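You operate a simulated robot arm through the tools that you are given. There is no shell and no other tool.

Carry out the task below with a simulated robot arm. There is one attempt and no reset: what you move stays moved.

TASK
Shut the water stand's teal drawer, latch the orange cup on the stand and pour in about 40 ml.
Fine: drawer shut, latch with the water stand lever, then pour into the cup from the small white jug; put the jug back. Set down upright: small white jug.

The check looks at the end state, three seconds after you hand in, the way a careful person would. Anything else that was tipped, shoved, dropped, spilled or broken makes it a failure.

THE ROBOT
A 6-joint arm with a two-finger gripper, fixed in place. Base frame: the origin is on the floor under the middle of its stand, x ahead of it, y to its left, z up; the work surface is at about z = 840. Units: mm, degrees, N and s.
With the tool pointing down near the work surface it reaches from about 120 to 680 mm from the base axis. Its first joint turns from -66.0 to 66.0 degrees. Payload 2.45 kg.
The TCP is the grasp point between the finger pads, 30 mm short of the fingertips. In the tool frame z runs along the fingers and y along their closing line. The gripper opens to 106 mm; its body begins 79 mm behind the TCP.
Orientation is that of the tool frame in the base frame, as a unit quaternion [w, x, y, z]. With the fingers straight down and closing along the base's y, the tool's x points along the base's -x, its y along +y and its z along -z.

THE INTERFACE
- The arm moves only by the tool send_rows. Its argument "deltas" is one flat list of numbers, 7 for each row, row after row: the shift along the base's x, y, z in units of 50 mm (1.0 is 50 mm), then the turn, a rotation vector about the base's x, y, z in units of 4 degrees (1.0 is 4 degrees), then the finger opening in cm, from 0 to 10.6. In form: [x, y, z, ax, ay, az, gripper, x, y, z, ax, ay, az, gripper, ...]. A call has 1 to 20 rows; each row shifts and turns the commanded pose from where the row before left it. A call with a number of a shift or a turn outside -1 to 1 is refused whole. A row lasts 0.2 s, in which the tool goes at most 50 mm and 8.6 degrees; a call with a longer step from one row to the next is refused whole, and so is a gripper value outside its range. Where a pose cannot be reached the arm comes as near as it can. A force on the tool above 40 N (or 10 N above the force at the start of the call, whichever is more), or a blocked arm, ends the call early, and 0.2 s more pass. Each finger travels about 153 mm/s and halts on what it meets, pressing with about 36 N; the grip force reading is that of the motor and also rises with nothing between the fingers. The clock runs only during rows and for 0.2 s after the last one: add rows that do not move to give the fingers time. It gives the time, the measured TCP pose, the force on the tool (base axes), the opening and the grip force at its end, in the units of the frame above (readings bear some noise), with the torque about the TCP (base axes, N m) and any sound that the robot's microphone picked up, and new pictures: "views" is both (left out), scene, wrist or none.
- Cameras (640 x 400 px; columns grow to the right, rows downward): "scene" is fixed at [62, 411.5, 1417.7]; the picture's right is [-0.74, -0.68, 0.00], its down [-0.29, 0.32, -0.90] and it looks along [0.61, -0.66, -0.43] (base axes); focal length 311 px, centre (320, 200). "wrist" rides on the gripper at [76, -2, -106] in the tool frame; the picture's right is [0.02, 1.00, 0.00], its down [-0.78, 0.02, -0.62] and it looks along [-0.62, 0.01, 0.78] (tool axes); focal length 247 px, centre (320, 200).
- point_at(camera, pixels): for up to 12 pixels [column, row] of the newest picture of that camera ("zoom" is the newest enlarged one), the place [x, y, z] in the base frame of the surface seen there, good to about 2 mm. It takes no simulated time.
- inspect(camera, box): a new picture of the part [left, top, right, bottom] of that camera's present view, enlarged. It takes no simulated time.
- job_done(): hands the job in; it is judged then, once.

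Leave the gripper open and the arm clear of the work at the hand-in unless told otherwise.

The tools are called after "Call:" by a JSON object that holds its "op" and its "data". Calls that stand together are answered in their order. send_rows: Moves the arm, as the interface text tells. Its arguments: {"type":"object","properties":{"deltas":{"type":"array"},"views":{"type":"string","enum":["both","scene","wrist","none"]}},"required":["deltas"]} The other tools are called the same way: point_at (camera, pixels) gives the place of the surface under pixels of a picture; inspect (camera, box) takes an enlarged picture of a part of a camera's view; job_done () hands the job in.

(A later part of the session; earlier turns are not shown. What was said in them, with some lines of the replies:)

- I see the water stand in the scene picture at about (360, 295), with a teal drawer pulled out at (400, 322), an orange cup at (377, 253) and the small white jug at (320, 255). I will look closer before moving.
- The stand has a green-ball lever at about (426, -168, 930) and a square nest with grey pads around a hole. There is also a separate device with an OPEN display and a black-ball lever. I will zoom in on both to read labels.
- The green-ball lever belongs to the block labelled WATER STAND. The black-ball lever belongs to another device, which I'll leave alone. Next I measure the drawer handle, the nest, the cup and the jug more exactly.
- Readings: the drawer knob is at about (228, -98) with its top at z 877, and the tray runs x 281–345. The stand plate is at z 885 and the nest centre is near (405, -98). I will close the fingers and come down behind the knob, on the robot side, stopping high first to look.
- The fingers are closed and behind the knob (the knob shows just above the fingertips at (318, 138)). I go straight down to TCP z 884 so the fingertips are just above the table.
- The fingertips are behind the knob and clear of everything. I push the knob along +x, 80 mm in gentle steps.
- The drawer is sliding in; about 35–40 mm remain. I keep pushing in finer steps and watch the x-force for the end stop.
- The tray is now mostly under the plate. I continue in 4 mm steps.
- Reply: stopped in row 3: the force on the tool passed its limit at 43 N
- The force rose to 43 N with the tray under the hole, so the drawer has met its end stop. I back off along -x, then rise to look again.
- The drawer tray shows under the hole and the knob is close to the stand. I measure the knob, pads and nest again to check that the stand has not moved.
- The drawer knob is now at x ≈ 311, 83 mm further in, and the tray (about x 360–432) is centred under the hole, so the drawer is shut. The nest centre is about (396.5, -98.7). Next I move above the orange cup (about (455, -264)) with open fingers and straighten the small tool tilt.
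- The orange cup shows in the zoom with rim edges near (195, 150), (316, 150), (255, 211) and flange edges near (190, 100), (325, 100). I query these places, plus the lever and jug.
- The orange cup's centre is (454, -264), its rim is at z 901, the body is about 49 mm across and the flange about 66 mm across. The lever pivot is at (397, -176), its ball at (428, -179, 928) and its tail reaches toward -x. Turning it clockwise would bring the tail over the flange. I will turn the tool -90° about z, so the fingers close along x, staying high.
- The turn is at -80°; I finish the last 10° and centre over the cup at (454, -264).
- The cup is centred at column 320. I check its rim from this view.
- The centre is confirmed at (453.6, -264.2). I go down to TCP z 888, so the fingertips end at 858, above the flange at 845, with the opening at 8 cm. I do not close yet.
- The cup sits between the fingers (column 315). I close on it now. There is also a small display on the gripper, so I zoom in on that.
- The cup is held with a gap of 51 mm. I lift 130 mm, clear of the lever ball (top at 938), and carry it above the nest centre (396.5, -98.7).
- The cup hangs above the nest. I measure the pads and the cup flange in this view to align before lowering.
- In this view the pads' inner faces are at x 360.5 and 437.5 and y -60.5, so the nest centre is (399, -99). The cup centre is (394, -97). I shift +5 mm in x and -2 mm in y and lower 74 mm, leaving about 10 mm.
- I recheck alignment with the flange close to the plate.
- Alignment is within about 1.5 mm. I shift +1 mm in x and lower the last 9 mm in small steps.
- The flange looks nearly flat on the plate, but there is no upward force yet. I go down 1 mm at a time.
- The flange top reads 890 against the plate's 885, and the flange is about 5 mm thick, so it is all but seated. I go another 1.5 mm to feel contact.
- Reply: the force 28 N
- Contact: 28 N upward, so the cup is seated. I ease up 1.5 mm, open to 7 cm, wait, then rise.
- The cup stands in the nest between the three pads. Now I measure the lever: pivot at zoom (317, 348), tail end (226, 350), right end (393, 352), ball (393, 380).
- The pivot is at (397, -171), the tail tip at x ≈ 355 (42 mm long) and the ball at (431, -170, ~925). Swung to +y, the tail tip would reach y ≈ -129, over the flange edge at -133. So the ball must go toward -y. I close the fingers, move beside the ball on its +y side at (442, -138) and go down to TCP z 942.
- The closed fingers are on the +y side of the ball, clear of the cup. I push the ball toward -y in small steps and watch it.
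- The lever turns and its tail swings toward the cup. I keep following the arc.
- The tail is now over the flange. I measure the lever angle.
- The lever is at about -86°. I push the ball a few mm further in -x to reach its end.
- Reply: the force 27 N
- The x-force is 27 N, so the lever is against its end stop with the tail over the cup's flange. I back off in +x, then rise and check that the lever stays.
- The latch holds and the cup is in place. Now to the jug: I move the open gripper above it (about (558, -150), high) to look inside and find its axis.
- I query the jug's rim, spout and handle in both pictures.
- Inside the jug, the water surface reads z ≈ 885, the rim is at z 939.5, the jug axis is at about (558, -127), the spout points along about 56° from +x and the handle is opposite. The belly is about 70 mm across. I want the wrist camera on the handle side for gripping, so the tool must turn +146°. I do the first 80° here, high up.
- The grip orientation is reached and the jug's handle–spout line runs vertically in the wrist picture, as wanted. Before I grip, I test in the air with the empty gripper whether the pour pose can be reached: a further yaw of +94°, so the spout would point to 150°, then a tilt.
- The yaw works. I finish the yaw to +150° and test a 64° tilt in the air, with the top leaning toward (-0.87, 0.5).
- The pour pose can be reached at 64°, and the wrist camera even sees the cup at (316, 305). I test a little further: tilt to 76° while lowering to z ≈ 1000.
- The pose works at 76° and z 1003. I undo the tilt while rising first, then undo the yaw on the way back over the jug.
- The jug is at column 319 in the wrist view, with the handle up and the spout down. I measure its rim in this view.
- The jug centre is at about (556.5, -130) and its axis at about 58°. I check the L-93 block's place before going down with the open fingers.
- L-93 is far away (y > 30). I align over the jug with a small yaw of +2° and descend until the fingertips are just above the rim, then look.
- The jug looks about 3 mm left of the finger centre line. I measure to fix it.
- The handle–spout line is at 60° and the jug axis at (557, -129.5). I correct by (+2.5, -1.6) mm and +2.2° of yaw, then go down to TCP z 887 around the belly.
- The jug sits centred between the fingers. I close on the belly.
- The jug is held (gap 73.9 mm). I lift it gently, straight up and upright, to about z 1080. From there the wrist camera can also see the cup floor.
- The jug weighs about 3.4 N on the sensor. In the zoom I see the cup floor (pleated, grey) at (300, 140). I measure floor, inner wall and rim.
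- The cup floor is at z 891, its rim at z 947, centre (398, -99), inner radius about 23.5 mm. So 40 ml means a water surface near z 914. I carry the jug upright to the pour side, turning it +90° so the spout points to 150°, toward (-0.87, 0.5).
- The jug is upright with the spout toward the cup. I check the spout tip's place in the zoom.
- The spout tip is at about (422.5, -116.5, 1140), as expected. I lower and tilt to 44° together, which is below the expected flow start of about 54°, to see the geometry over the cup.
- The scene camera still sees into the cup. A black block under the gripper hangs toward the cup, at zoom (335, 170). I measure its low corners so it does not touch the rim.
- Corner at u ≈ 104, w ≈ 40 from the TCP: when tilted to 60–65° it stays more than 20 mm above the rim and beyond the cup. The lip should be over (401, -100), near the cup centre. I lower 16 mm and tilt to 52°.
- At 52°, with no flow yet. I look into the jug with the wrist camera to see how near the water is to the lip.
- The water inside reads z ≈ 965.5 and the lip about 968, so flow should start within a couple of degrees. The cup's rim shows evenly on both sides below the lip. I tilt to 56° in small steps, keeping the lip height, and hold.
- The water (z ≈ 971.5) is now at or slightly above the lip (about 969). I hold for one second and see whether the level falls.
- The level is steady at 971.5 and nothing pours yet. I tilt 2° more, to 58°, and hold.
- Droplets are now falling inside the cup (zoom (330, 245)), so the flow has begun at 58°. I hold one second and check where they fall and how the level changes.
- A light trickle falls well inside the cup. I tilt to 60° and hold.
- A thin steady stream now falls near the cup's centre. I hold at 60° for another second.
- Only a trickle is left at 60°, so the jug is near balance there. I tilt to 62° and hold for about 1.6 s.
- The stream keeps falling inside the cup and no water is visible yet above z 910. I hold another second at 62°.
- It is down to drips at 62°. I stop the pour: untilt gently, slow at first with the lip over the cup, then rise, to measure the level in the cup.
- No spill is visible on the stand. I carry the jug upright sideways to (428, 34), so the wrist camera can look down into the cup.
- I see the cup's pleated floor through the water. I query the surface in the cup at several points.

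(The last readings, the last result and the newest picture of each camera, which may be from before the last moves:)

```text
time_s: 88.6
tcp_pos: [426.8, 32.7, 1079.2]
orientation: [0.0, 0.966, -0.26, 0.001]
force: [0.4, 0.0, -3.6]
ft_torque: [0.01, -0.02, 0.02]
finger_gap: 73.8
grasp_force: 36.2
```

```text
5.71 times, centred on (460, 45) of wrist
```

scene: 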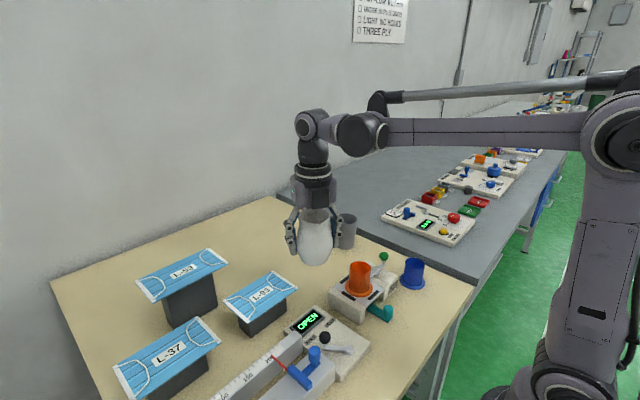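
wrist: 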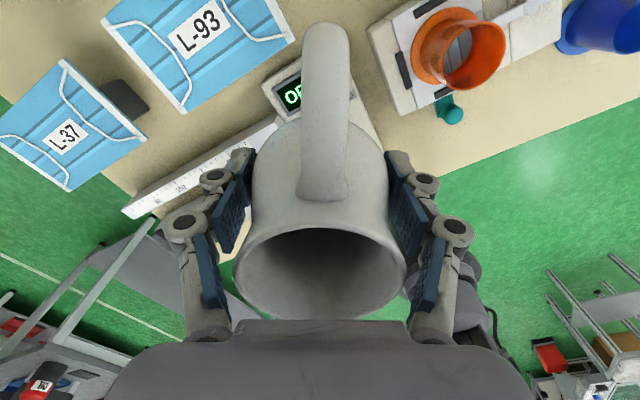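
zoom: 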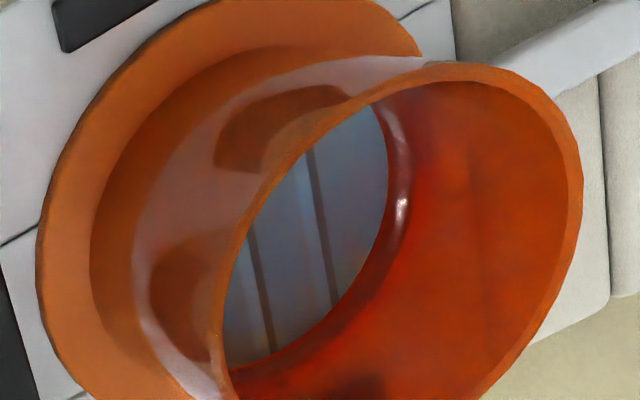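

The water surface in the cup reads z 901 with the floor at 891, so about 17 ml so far. I need about 23 ml more, to a surface near z 914–915. I go back to the pour place.

Call:
{"op": "send_rows", "data": {"deltas": [0.06, -0.3, 0, 0, 0, 0, 6, 0.12, -0.6, 0, 0, 0, 0, 6, 0.12, -0.7, 0, 0, 0, 0, 6, 0.12, -0.7, 0, 0, 0, 0, 6, 0.12, -0.6, 0, 0, 0, 0, 6, 0.08, -0.4, 0, 0, 0, 0, 6, 0, 0, 0, 0, 0, 0, 6, 0, 0, 0, 0, 0, 0, 6], "views": "none"}}

Call:
{"op": "send_rows", "data": {"deltas": [0, 0, -0.4, -0.5, -0.866, 0, 6, 0, 0, -0.4, -0.5, -0.866, 0, 6, 0, 0, -0.4, -0.5, -0.866, 0, 6, 0, 0, -0.3, -0.5, -0.866, 0, 6, 0, 0, -0.2, -0.5, -0.866, 0, 6, 0, 0, -0.2, -0.5, -0.866, 0, 6, 0, 0, -0.1, -0.5, -0.866, 0, 6, 0, 0, -0.1, -0.5, -0.866, 0, 6, 0, 0, -0.04, -0.5, -0.866, 0, 6, 0, 0, 0, -0.5, -0.866, 0, 6, 0, 0, 0, -0.5, -0.866, 0, 6, 0, 0, 0, -0.5, -0.866, 0, 6, 0, 0, 0, -0.5, -0.866, 0, 6, 0, 0, 0, -0.5, -0.866, 0, 6, 0, 0, 0, 0, 0, 0, 6]}}

Call:
{"op": "inspect", "data": {"camera": "scene", "box": [340, 240, 380, 285]}}

```text
time_s: 90.4
tcp_pos: [459.7, -131.9, 1080.3]
orientation: [-0.001, 0.966, -0.259, 0.0]
force: [-0.5, 0.7, -3.1]
ft_torque: [-0.02, 0.0, -0.03]
finger_gap: 74.0
grasp_force: 35.9
```

```text
time_s: 93.6
tcp_pos: [459.1, -132.0, 973.6]
orientation: [0.122, 0.852, -0.229, 0.454]
force: [0.7, 0.2, -3.6]
ft_torque: [0.01, 0.01, 0.0]
finger_gap: 73.7
grasp_force: 36.0
```

scene: 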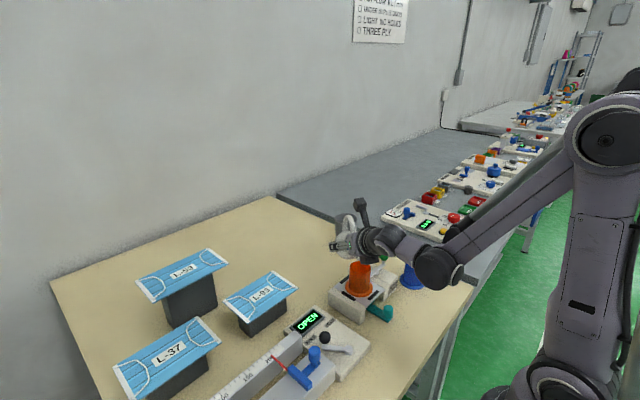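
wrist: 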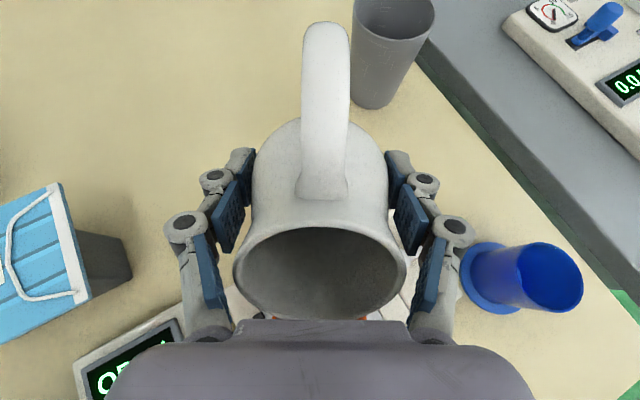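

```text
8.89 times, centred on (360, 262) of scene
```

zoom: 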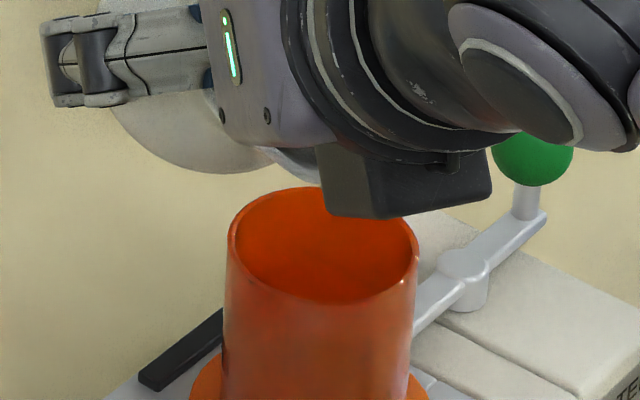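

The pose matches the earlier one. I tilt through 62° to 64° in 2° steps and hold.

Call:
{"op": "send_rows", "data": {"deltas": [0, 0, 0.048, -0.25, -0.433, 0, 6, 0, 0, 0.048, -0.25, -0.433, 0, 6, 0, 0, 0.048, -0.25, -0.433, 0, 6, 0, 0, 0, 0, 0, 0, 6, 0, 0, 0.048, -0.25, -0.433, 0, 6, 0, 0, 0, 0, 0, 0, 6, 0, 0, 0, 0, 0, 0, 6, 0, 0, 0, 0, 0, 0, 6], "views": "scene"}}

Call:
{"op": "inspect", "data": {"camera": "scene", "box": [340, 240, 380, 285]}}

Call:
{"op": "point_at", "data": {"camera": "scene", "pixels": [[360, 269], [360, 271], [360, 272], [360, 273], [358, 273], [362, 273]]}}

```text
time_s: 95.4
tcp_pos: [461.7, -132.9, 982.5]
orientation: [0.138, 0.819, -0.22, 0.512]
force: [0.9, 0.3, -2.5]
ft_torque: [0.04, 0.02, 0.01]
finger_gap: 73.8
grasp_force: 36.1
```

scene: 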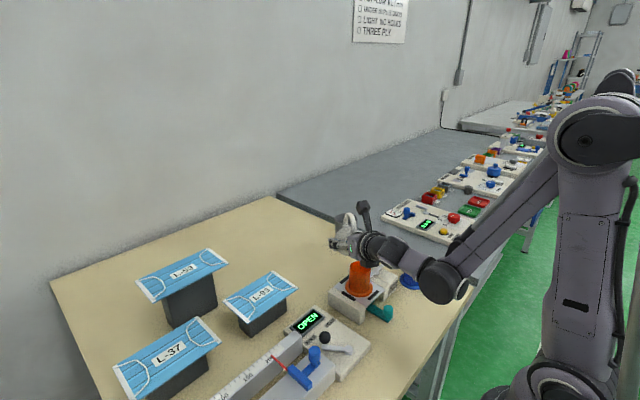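

```text
8.89 times, centred on (360, 262) of scene
```

zoom: 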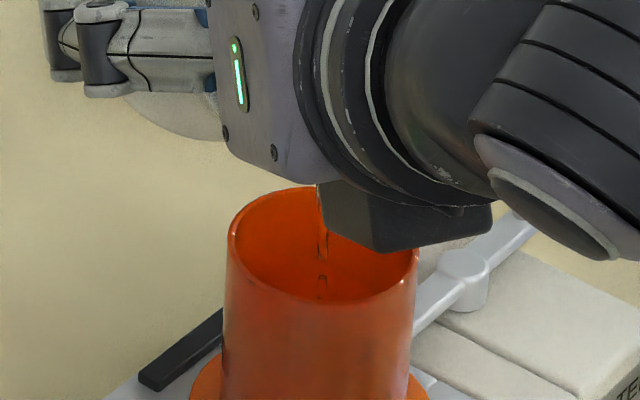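

```text
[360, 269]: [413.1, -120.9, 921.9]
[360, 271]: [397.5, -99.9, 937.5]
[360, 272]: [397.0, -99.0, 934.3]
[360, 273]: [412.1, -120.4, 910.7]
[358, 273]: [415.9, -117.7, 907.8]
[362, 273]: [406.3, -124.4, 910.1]
```

The stream itself reads (397, -100), exactly at the cup's centre. I hold, then go to 66° and hold.

Call:
{"op": "send_rows", "data": {"deltas": [0, 0, 0, 0, 0, 0, 6, 0, 0, 0, 0, 0, 0, 6, 0, 0, 0.048, -0.25, -0.433, 0, 6, 0, 0, 0, 0, 0, 0, 6, 0, 0, 0, 0, 0, 0, 6, 0, 0, 0, 0, 0, 0, 6, 0, 0, 0, 0, 0, 0, 6], "views": "scene"}}

Call:
{"op": "inspect", "data": {"camera": "scene", "box": [340, 240, 380, 285]}}

Call:
{"op": "point_at", "data": {"camera": "scene", "pixels": [[360, 269], [360, 271], [360, 272], [360, 273], [358, 273], [362, 273], [356, 272], [365, 272]]}}

```text
time_s: 97.0
tcp_pos: [460.5, -133.3, 985.8]
orientation: [0.14, 0.811, -0.216, 0.526]
force: [-0.3, -1.1, -2.6]
ft_torque: [-0.03, 0.01, -0.01]
finger_gap: 73.9
grasp_force: 36.3
```

scene: 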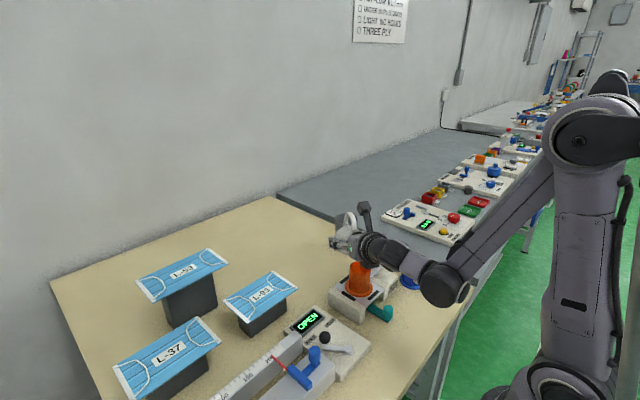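

```text
8.89 times, centred on (360, 262) of scene
```

zoom: 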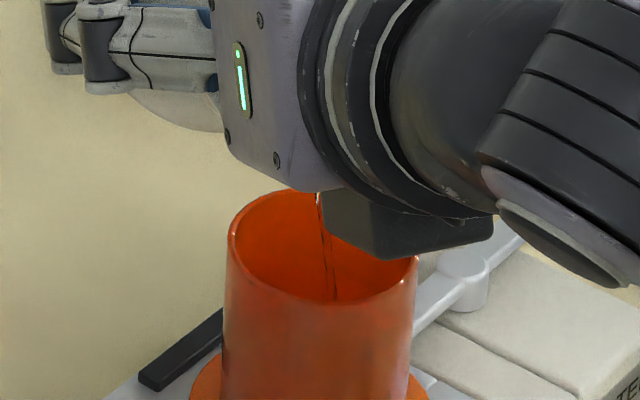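

```text
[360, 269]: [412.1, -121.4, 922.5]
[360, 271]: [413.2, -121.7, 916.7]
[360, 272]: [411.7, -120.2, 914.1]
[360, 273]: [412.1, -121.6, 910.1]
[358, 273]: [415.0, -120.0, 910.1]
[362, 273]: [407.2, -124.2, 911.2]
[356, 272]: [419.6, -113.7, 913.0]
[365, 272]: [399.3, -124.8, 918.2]
```

Water in the cup is still below the visible z 910. I hold another second at 66°.

Call:
{"op": "send_rows", "data": {"deltas": [0, 0, 0, 0, 0, 0, 6, 0, 0, 0, 0, 0, 0, 6, 0, 0, 0, 0, 0, 0, 6, 0, 0, 0, 0, 0, 0, 6], "views": "scene"}}

Call:
{"op": "inspect", "data": {"camera": "scene", "box": [340, 240, 380, 285]}}

Call:
{"op": "point_at", "data": {"camera": "scene", "pixels": [[360, 269], [360, 271], [360, 272], [360, 273], [358, 273], [362, 273], [356, 272], [365, 272]]}}

```text
time_s: 98.0
tcp_pos: [458.9, -133.4, 986.0]
orientation: [0.141, 0.81, -0.217, 0.526]
force: [0.3, 0.7, -3.0]
ft_torque: [0.01, 0.04, -0.03]
finger_gap: 74.0
grasp_force: 36.3
```

scene: 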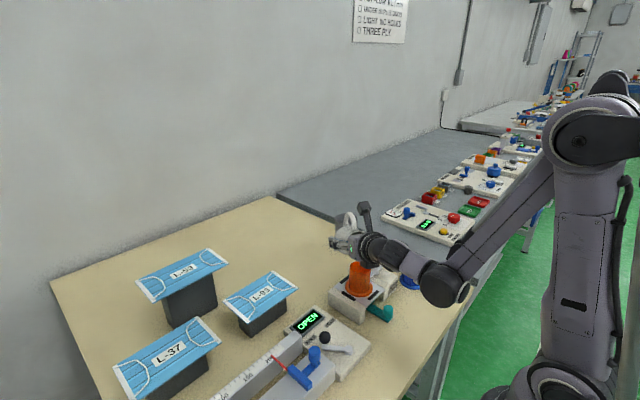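

```text
8.89 times, centred on (360, 262) of scene
```

zoom: 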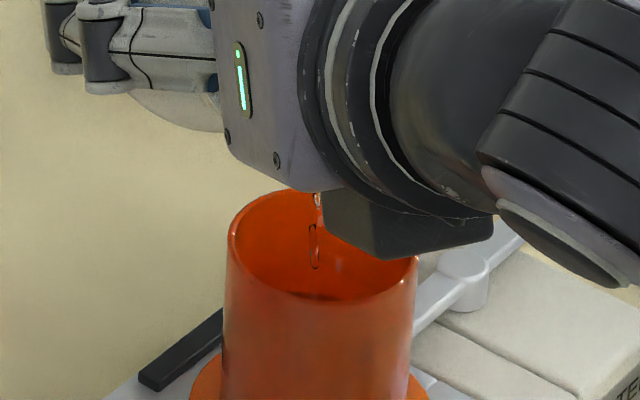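

```text
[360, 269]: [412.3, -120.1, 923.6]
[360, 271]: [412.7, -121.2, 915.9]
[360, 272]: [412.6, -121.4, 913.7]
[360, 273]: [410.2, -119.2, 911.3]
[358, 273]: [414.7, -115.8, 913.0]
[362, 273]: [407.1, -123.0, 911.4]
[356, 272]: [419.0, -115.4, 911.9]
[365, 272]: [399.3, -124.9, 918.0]
```

The lowest visible point inside the cup now reads z ≈ 911–912, with a water edge at the near rim: roughly 34 ml. I add 1°, to 67°, and hold briefly.

Call:
{"op": "send_rows", "data": {"deltas": [0, 0, 0.024, -0.125, -0.2165, 0, 6, 0, 0, 0, 0, 0, 0, 6, 0, 0, 0, 0, 0, 0, 6, 0, 0, 0, 0, 0, 0, 6], "views": "scene"}}

Call:
{"op": "inspect", "data": {"camera": "scene", "box": [340, 240, 380, 285]}}

Call:
{"op": "point_at", "data": {"camera": "scene", "pixels": [[360, 269], [360, 271], [360, 272], [360, 273], [358, 273], [362, 273], [356, 272], [365, 272], [358, 272], [362, 272]]}}

```text
time_s: 99.0
tcp_pos: [460.7, -133.6, 986.5]
orientation: [0.143, 0.805, -0.216, 0.533]
force: [1.0, -1.0, -2.5]
ft_torque: [-0.02, 0.06, 0.01]
finger_gap: 74.0
grasp_force: 35.6
```

scene: 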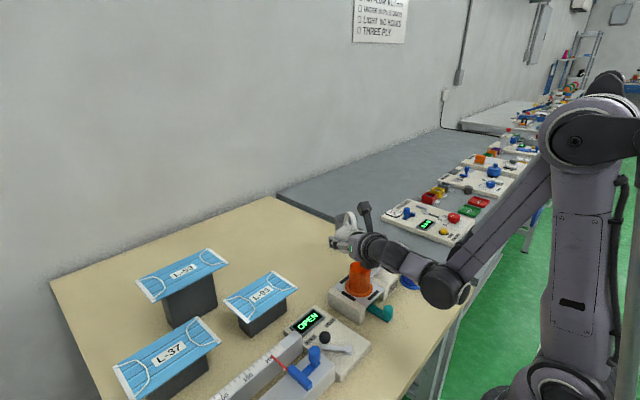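

```text
8.89 times, centred on (360, 262) of scene
```

zoom: 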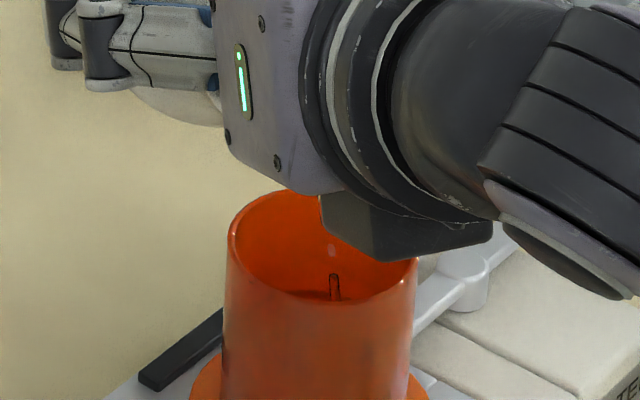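

```text
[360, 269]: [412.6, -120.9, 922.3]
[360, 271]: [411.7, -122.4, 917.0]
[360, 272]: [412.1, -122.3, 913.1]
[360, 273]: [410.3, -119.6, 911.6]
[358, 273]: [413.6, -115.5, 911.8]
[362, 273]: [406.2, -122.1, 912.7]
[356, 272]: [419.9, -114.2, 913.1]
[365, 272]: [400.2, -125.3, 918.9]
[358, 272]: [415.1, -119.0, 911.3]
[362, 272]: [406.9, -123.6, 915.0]
```

The water edge is now visible as a dark crescent near z ≈ 912. I hold one more second at 67°.

Call:
{"op": "send_rows", "data": {"deltas": [0, 0, 0, 0, 0, 0, 6, 0, 0, 0, 0, 0, 0, 6, 0, 0, 0, 0, 0, 0, 6, 0, 0, 0, 0, 0, 0, 6], "views": "scene"}}

Call:
{"op": "inspect", "data": {"camera": "scene", "box": [340, 240, 380, 285]}}

Call:
{"op": "point_at", "data": {"camera": "scene", "pixels": [[360, 270], [360, 271], [360, 272], [360, 273], [358, 273], [362, 273], [356, 272], [365, 272], [358, 272], [362, 272], [357, 273], [363, 273]]}}

```text
time_s: 100.0
tcp_pos: [460.6, -133.7, 986.8]
orientation: [0.142, 0.806, -0.215, 0.533]
force: [-0.1, 1.3, -2.6]
ft_torque: [-0.03, 0.03, 0.0]
finger_gap: 73.7
grasp_force: 36.2
```

scene: 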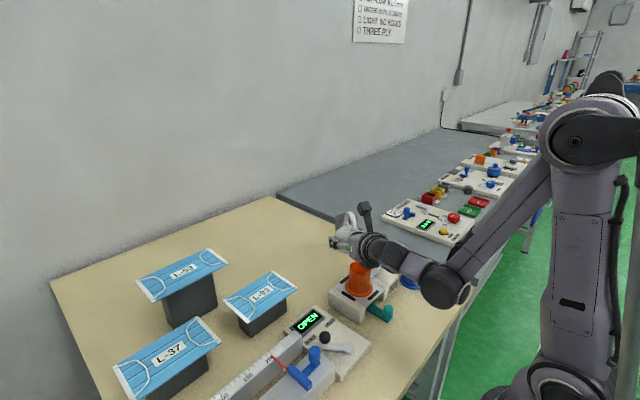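

```text
8.89 times, centred on (360, 262) of scene
```

zoom: 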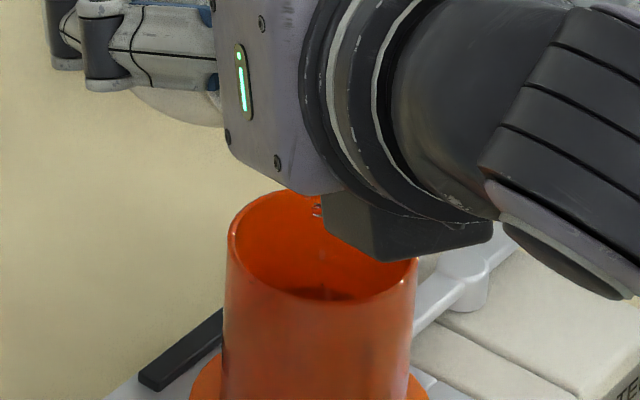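

```text
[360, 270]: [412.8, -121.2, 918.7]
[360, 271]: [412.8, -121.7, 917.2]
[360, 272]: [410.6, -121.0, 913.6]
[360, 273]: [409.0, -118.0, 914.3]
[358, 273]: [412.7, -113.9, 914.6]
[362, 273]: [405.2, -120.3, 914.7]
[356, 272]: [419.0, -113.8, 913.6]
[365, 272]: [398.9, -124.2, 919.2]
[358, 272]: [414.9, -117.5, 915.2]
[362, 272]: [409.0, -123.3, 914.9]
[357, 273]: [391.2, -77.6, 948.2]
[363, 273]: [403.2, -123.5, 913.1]
```

The water surface now reads z ≈ 914.4, which is the 40 ml mark. I stop the pour and untilt with the lip still over the cup, then rise.

Call:
{"op": "send_rows", "data": {"deltas": [0, 0, 0, 0.375, 0.65, 0, 6, 0, 0, 0, 0.5, 0.866, 0, 6, 0, 0, 0, 0.5, 0.866, 0, 6, 0, 0, 0, 0.5, 0.866, 0, 6, 0, 0, 0, 0.5, 0.866, 0, 6, 0, 0, 0.1, 0.5, 0.866, 0, 6, 0, 0, 0.1, 0.5, 0.866, 0, 6, 0, 0, 0.2, 0.5, 0.866, 0, 6, 0, 0, 0.2, 0.5, 0.866, 0, 6, 0, 0, 0.2, 0.5, 0.866, 0, 6, 0, 0, 0.2, 0.5, 0.866, 0, 6, 0, 0, 0.2, 0.5, 0.866, 0, 6, 0, 0, 0.2, 0.5, 0.866, 0, 6, 0, 0, 0.2, 0.5, 0.866, 0, 6, 0, 0, 0.2, 0.5, 0.866, 0, 6, 0, 0, 0.1, 0.5, 0.866, 0, 6, 0, 0, 0, 0.5, 0.866, 0, 6, 0, 0, 0, 0, 0, 0, 6], "views": "scene"}}

Call:
{"op": "inspect", "data": {"camera": "scene", "box": [320, 220, 420, 320]}}

Call:
{"op": "point_at", "data": {"camera": "scene", "pixels": [[360, 270], [360, 271], [360, 272], [360, 273], [358, 273], [362, 273], [358, 272], [362, 272]]}}

```text
time_s: 103.8
tcp_pos: [459.4, -134.0, 1080.8]
orientation: [0.0, 0.966, -0.259, 0.0]
force: [0.0, -0.3, -3.7]
ft_torque: [-0.02, -0.02, -0.01]
finger_gap: 74.0
grasp_force: 36.2
```

scene: 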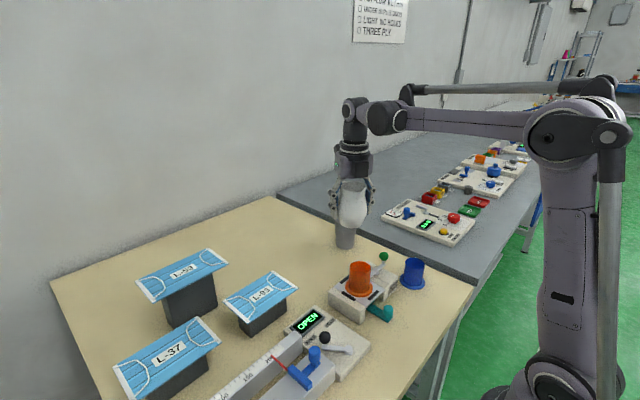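

```text
4.00 times, centred on (370, 270) of scene
```

zoom: 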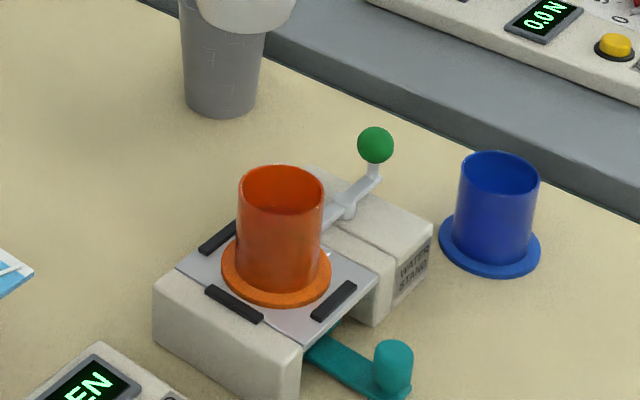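

```text
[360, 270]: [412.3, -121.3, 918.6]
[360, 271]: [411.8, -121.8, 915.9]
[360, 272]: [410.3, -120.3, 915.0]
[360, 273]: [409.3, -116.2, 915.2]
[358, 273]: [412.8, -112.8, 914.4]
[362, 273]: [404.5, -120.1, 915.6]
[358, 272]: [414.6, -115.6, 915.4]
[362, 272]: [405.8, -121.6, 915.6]
```

No drops on the stand or table, and the surface reads about 915 from the scene camera. I carry the jug upright back toward its old place, undoing the 90° yaw. There the wrist camera can measure the cup.

Call:
{"op": "send_rows", "data": {"deltas": [0.089, 0.002, 0, 0, 0, -1, 6, 0.089, 0.002, 0, 0, 0, -1, 6, 0.089, 0.002, 0, 0, 0, -1, 6, 0.089, 0.002, 0, 0, 0, -1, 6, 0.089, 0.002, 0, 0, 0, -1, 6, 0.089, 0.002, 0, 0, 0, -1, 6, 0.089, 0.002, 0, 0, 0, -1, 6, 0.089, 0.002, 0, 0, 0, -1, 6, 0.089, 0.002, 0, 0, 0, -1, 6, 0.089, 0.002, 0, 0, 0, -1, 6, 0.089, 0.002, 0, 0, 0, -1, 6, 0.089, 0.002, 0, 0, 0, -1, 6, 0.089, 0.002, 0, 0, 0, -1, 6, 0.089, 0.002, 0, 0, 0, -1, 6, 0.089, 0.002, 0, 0, 0, -1, 6, 0.089, 0.002, 0, 0, 0, -1, 6, 0.089, 0.002, 0, 0, 0, -1, 6, 0.089, 0.002, 0, 0, 0, -1, 6, 0.089, 0.002, 0, 0, 0, -1, 6, 0.089, 0.002, 0, 0, 0, -1, 6], "views": "none"}}

Call:
{"op": "send_rows", "data": {"deltas": [0.089, 0.002, 0, 0, 0, -1, 6, 0.089, 0.002, 0, 0, 0, -1, 6, 0, -0.02, 0, 0, 0, -0.45, 6, 0, 0, 0, 0, 0, 0, 6, 0, 0, 0, 0, 0, 0, 6]}}

Call:
{"op": "inspect", "data": {"camera": "wrist", "box": [400, 0, 580, 130]}}

```text
time_s: 108.0
tcp_pos: [550.3, -130.9, 1080.3]
orientation: [0.0, -0.573, 0.819, -0.002]
force: [0.3, 0.2, -2.7]
ft_torque: [0.02, -0.02, 0.02]
finger_gap: 74.1
grasp_force: 36.2
```

```text
time_s: 109.2
tcp_pos: [560.1, -132.1, 1081.4]
orientation: [-0.001, -0.5, 0.866, -0.001]
force: [0.3, 0.2, -3.4]
ft_torque: [-0.01, 0.0, 0.01]
finger_gap: 74.0
grasp_force: 36.1
```

scene: 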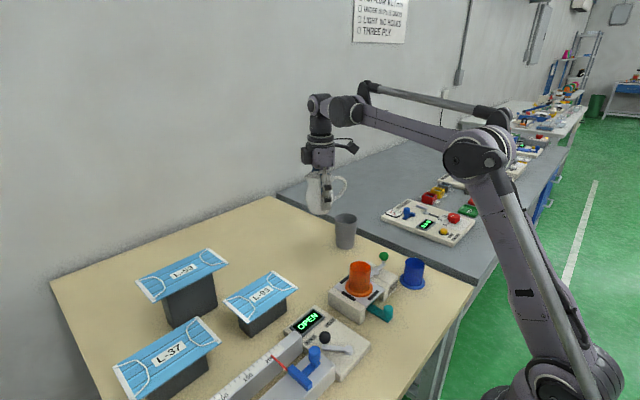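
wrist: 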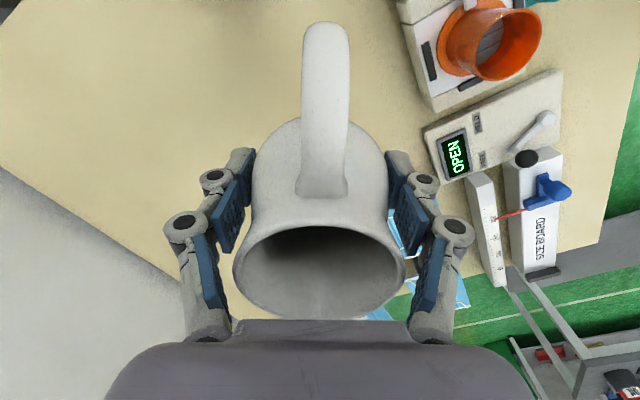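

```text
3.08 times, centred on (490, 65) of wrist
```

zoom: 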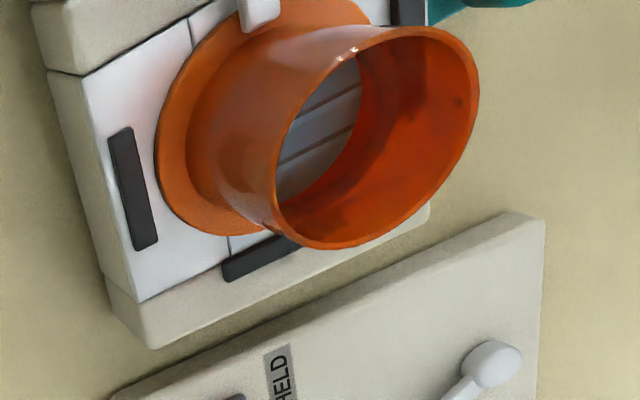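

I measure the water surface in the cup from this view.

Call:
{"op": "point_at", "data": {"camera": "zoom", "pixels": [[320, 135], [300, 165], [340, 95], [330, 150], [345, 120], [310, 180], [360, 80], [360, 130], [340, 170], [380, 110], [350, 180], [478, 90]]}}

Call:
{"op": "inspect", "data": {"camera": "wrist", "box": [460, 0, 550, 90]}}

```text
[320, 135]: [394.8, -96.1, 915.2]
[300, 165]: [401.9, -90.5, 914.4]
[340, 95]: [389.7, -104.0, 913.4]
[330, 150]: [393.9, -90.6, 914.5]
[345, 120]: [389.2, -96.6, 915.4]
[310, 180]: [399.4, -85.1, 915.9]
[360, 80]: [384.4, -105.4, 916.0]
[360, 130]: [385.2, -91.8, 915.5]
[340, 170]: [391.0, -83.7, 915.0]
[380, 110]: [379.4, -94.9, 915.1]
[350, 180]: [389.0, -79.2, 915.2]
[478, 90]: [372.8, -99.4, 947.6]
```

```text
4.44 times, centred on (505, 45) of wrist
```

zoom: 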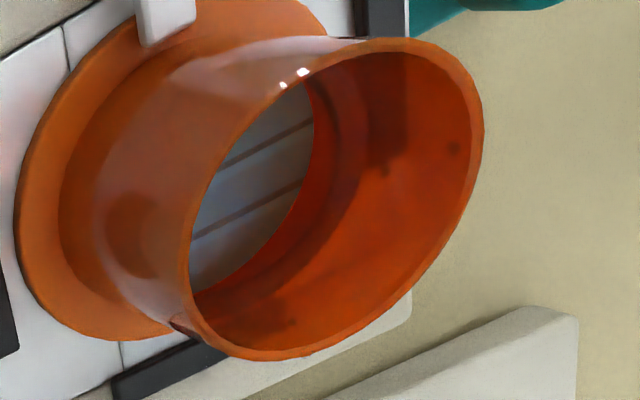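

The surface is flat at z ≈ 915.0 over the floor at 891.1, so 23.9 mm deep: about 40 ml. I lower the jug to its original place (TCP was (558.3, -132, 884)), stopping about 10 mm above the table.

Call:
{"op": "send_rows", "data": {"deltas": [0, 0, -0.4, 0, 0, 0, 6, 0, 0, -0.7, 0, 0, 0, 6, 0, 0, -0.8, 0, 0, 0, 6, 0, 0, -0.8, 0, 0, 0, 6, 0, 0, -0.6, 0, 0, 0, 6, 0, 0, -0.3, 0, 0, 0, 6, 0, 0, -0.14, 0, 0, 0, 6, 0, 0, 0, 0, 0, 0, 6, 0, 0, 0, 0, 0, 0, 6]}}

Call:
{"op": "inspect", "data": {"camera": "scene", "box": [280, 190, 380, 290]}}

```text
time_s: 111.2
tcp_pos: [559.8, -132.1, 893.2]
orientation: [0.001, -0.501, 0.865, -0.001]
force: [-0.4, -0.4, -2.8]
ft_torque: [-0.01, 0.01, 0.0]
finger_gap: 73.9
grasp_force: 35.8
```

scene: 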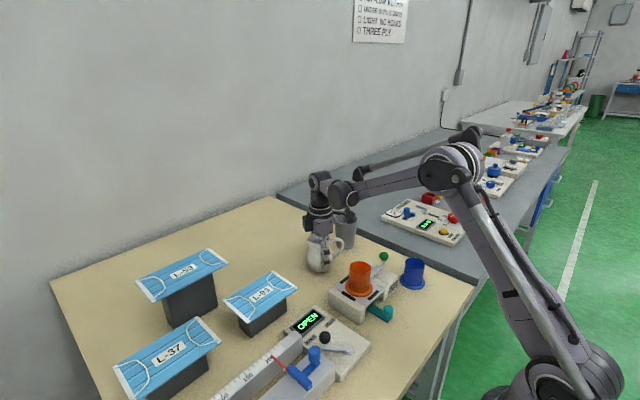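
wrist: 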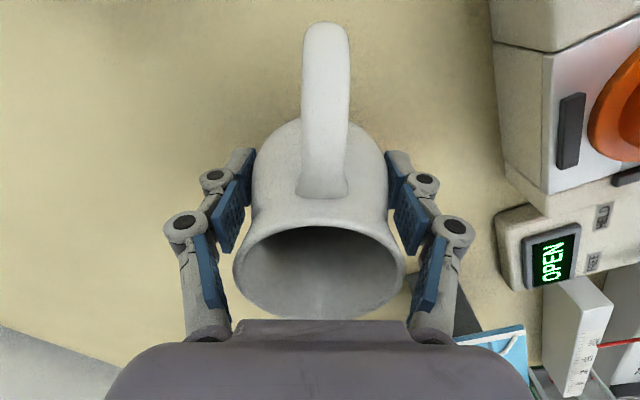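

```text
4.00 times, centred on (330, 240) of scene
```

zoom: 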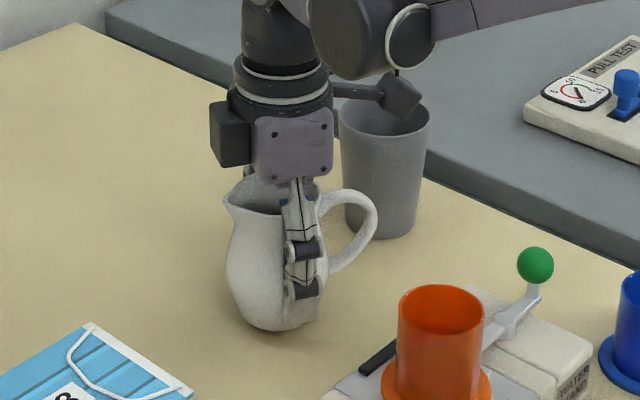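

The jug is about 9 mm above the table at its old spot. I lower it gently until I feel contact.

Call:
{"op": "send_rows", "data": {"deltas": [-0.02, 0, -0.07, 0, 0, 0, 6, 0, 0, -0.06, 0, 0, 0, 6, 0, 0, -0.03, 0, 0, 0, 6, 0, 0, 0, 0, 0, 0, 6], "views": "none"}}

```text
time_s: 112.2
tcp_pos: [557.3, -131.3, 887.3]
orientation: [0.0, -0.501, 0.865, -0.001]
force: [0.2, -0.1, -2.9]
ft_torque: [0.03, 0.02, 0.0]
finger_gap: 73.9
grasp_force: 36.2
```

Call:
{"op": "send_rows", "data": {"deltas": [0, 0, -0.03, 0, 0, 0, 6, 0, 0, -0.02, 0, 0, 0, 6, 0, 0, 0, 0, 0, 0, 6], "views": "none"}}

```text
time_s: 113.0
tcp_pos: [558.2, -131.8, 884.5]
orientation: [0.001, -0.501, 0.865, 0.0]
force: [0.6, -1.4, 20.7]
ft_torque: [0.04, -0.04, 0.02]
finger_gap: 74.1
grasp_force: 36.3
```

The upward force is 21 N at z 884.5, so the jug stands on the table. I ease up 1 mm and open the fingers straight away from it.

Call:
{"op": "send_rows", "data": {"deltas": [0, 0, 0.02, 0, 0, 0, 6, 0, 0, 0, 0, 0, 0, 8, 0, 0, 0, 0, 0, 0, 10, 0, 0, 0, 0, 0, 0, 10.4, 0, 0, 0, 0, 0, 0, 10.4]}}

Call:
{"op": "inspect", "data": {"camera": "scene", "box": [280, 190, 380, 290]}}

```text
time_s: 114.2
tcp_pos: [557.2, -131.3, 885.1]
orientation: [0.0, -0.501, 0.865, -0.001]
force: [0.0, -0.6, -0.6]
ft_torque: [0.02, -0.04, -0.04]
finger_gap: 104.0
grasp_force: 0.1
```

scene: 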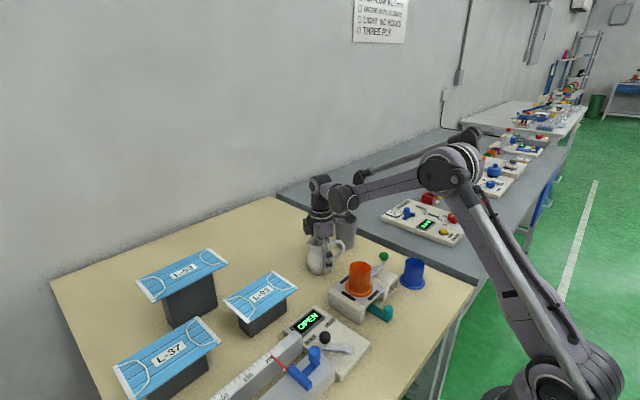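
wrist: 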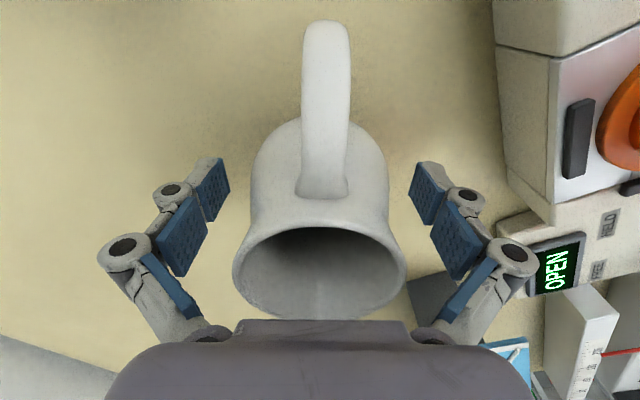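

```text
4.00 times, centred on (330, 240) of scene
```

zoom: 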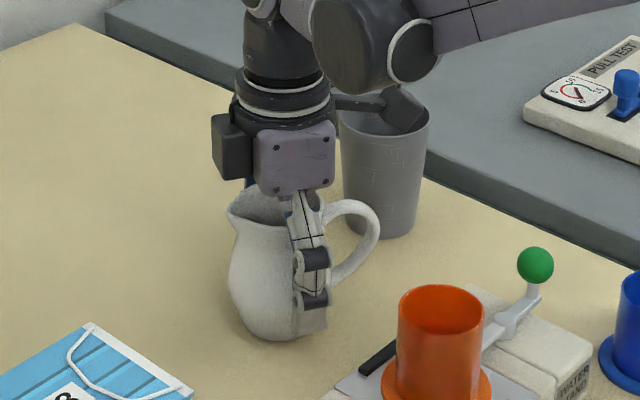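

The jug stands upright and free of the fingers (gap 104). I raise the gripper straight up to about z 1090 and check the jug and cup.

Call:
{"op": "send_rows", "data": {"deltas": [0, 0, 0.3, 0, 0, 0, 10.4, 0, 0, 0.6, 0, 0, 0, 10.4, 0, 0, 0.8, 0, 0, 0, 10.4, 0, 0, 0.8, 0, 0, 0, 10.4, 0, 0, 0.8, 0, 0, 0, 10.4, 0, 0, 0.8, 0, 0, 0, 10.4, 0, 0, 0, 0, 0, 0, 10.4, 0, 0, 0, 0, 0, 0, 10.4]}}

Call:
{"op": "inspect", "data": {"camera": "wrist", "box": [260, 0, 560, 160]}}

Call:
{"op": "inspect", "data": {"camera": "scene", "box": [290, 200, 450, 340]}}

Call:
{"op": "point_at", "data": {"camera": "wrist", "pixels": [[319, 90], [305, 90], [334, 90], [319, 105], [319, 80], [319, 132], [291, 90], [348, 90], [490, 40], [485, 45], [495, 35], [490, 30]]}}

```text
time_s: 116.0
tcp_pos: [557.4, -134.6, 1090.3]
orientation: [-0.001, -0.502, 0.865, -0.001]
force: [0.2, -0.2, -0.5]
ft_torque: [0.01, 0.01, -0.02]
finger_gap: 104.0
grasp_force: 0.0
```

scene: 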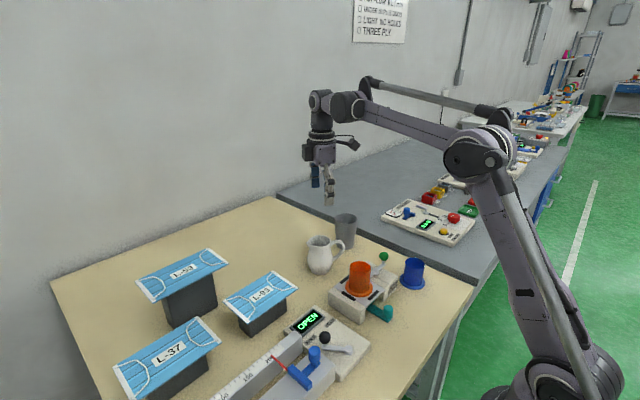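
wrist: 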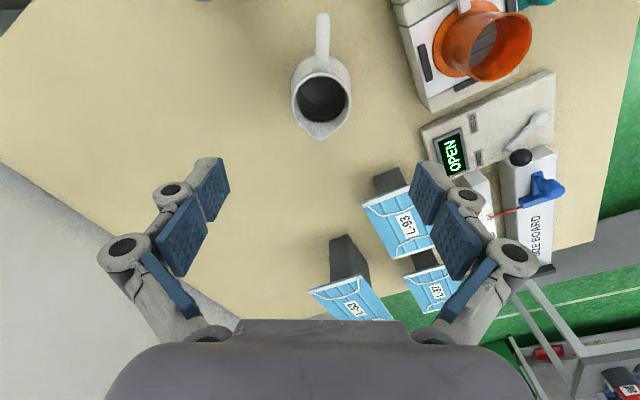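

```text
2.13 times, centred on (410, 80) of wrist
```

zoom: 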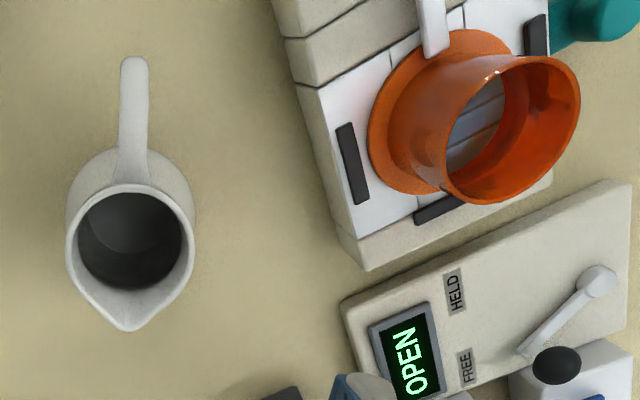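

```text
2.86 times, centred on (370, 270) of scene
```

zoom: 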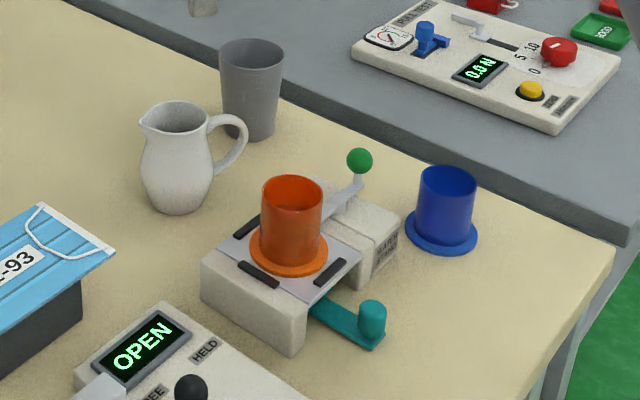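

```text
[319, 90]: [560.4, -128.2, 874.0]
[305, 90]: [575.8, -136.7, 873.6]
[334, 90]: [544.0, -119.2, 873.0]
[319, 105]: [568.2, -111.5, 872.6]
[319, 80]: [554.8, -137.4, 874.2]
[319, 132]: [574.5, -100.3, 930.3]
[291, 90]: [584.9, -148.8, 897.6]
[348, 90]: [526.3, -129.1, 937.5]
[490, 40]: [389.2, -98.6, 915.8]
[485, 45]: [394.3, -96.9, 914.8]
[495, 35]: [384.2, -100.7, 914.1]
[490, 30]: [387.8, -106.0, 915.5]
```

Checks: the jug's level fell from z 885.5 to 873.5, about 40 ml, and the cup surface is steady at 915. The lever is latched, the drawer is in and the jug is upright at its place. I move the arm up and away, gripper open, and take a last look.

Call:
{"op": "send_rows", "data": {"deltas": [0, 0, 0.8, 0, 0, 0, 10.4, 0, 0, 0.8, 0, 0, 0, 10.4, -0.4, 0, 0.8, 0, 0, 0, 10.4, -0.7, 0.1, 0.6, 0, 0, 0, 10.4, -0.8, 0.2, 0.4, 0, 0, 0, 10.4, -0.8, 0.2, 0, 0, 0, 0, 10.4, -0.8, 0.2, 0, 0, 0, 0, 10.4, -0.6, 0, 0, 0, 0, 0, 10.4, 0, 0, 0, 0, 0, 0, 10.4, 0, 0, 0, 0, 0, 0, 10.4]}}

Call:
{"op": "inspect", "data": {"camera": "scene", "box": [290, 200, 450, 340]}}

Call:
{"op": "inspect", "data": {"camera": "scene", "box": [335, 260, 405, 330]}}

Call:
{"op": "inspect", "data": {"camera": "wrist", "box": [200, 0, 460, 200]}}

```text
time_s: 118.2
tcp_pos: [343.9, -95.6, 1256.1]
orientation: [0.0, -0.502, 0.865, -0.001]
force: [0.8, 0.5, 0.1]
ft_torque: [0.01, -0.03, 0.04]
finger_gap: 103.8
grasp_force: 0.1
out of reach, approached as far as the arm can: row 3
```

scene: 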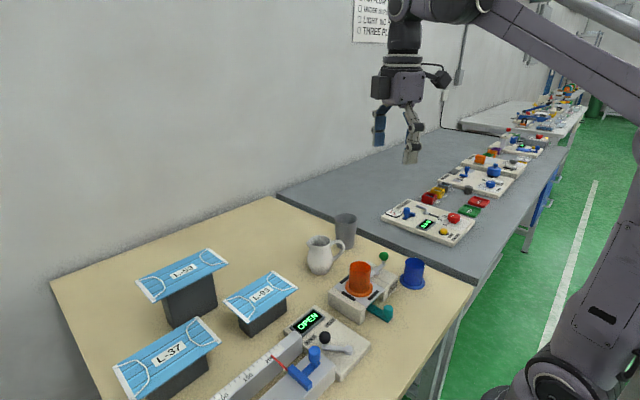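
wrist: 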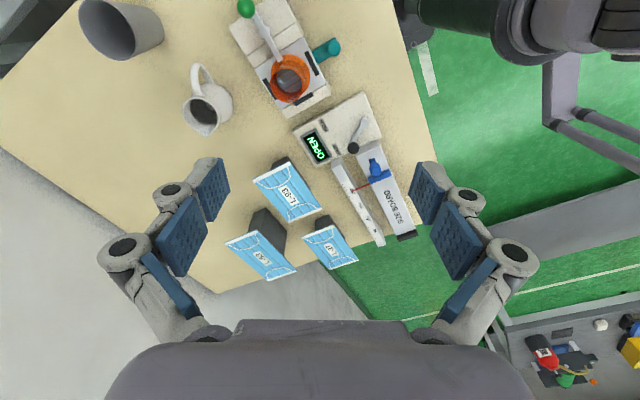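

```text
2.86 times, centred on (370, 270) of scene
```

zoom: 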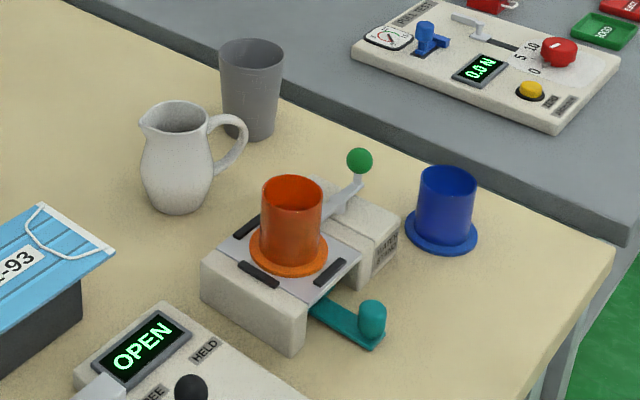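

```text
5.71 times, centred on (370, 295) of scene
```

zoom: 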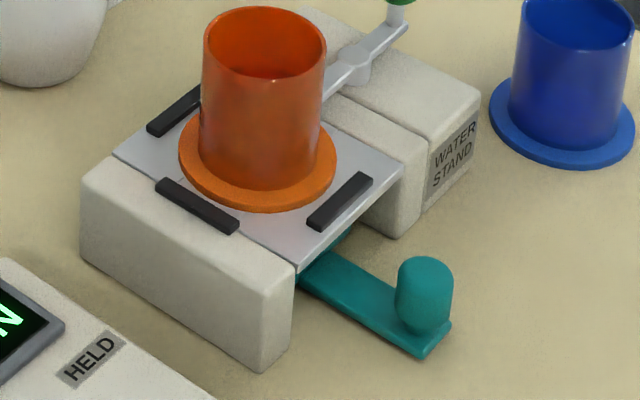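

```text
2.00 times, centred on (330, 100) of wrist
```

zoom: 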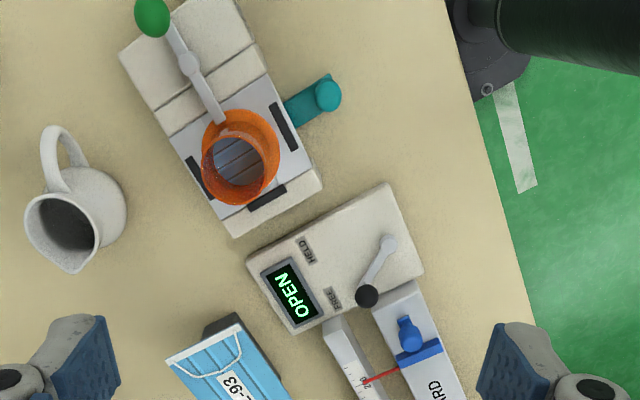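

The arm is clear with the gripper open. The drawer tray is fully under the plate and met its stop earlier. The latch tail lies over the orange cup's flange, the cup holds about 40 ml, and the jug stands upright in its place. Nothing else has moved and no spills are visible, so I hand in.

Call:
{"op": "job_done", "data": {}}

```text
The job is handed in.
```

The job is handed in: the drawer is shut, the orange cup is latched with about 40 ml in it, and the small white jug is back upright in its place. I saw no spills, and nothing else looked moved.

- **Drawer:** I pushed the teal drawer in until it met its end stop. The tray is centred under the hole in the stand.
- **Cup and latch:** The orange cup sits between the three pads. I turned the water stand's green-ball lever to its end stop, with its tail over the cup's flange.
- **Pour:** The water in the cup measured 23.9 mm deep, which is about 40 ml for a cup of roughly 23 mm inner radius. The jug's water level dropped by 12 mm, which agrees with that. The cup's inner radius is an estimate, so the true amount could be a few ml either way.
- **Jug and arm:** The jug went back to the spot it came from. The gripper is open and the arm is raised clear of the work.
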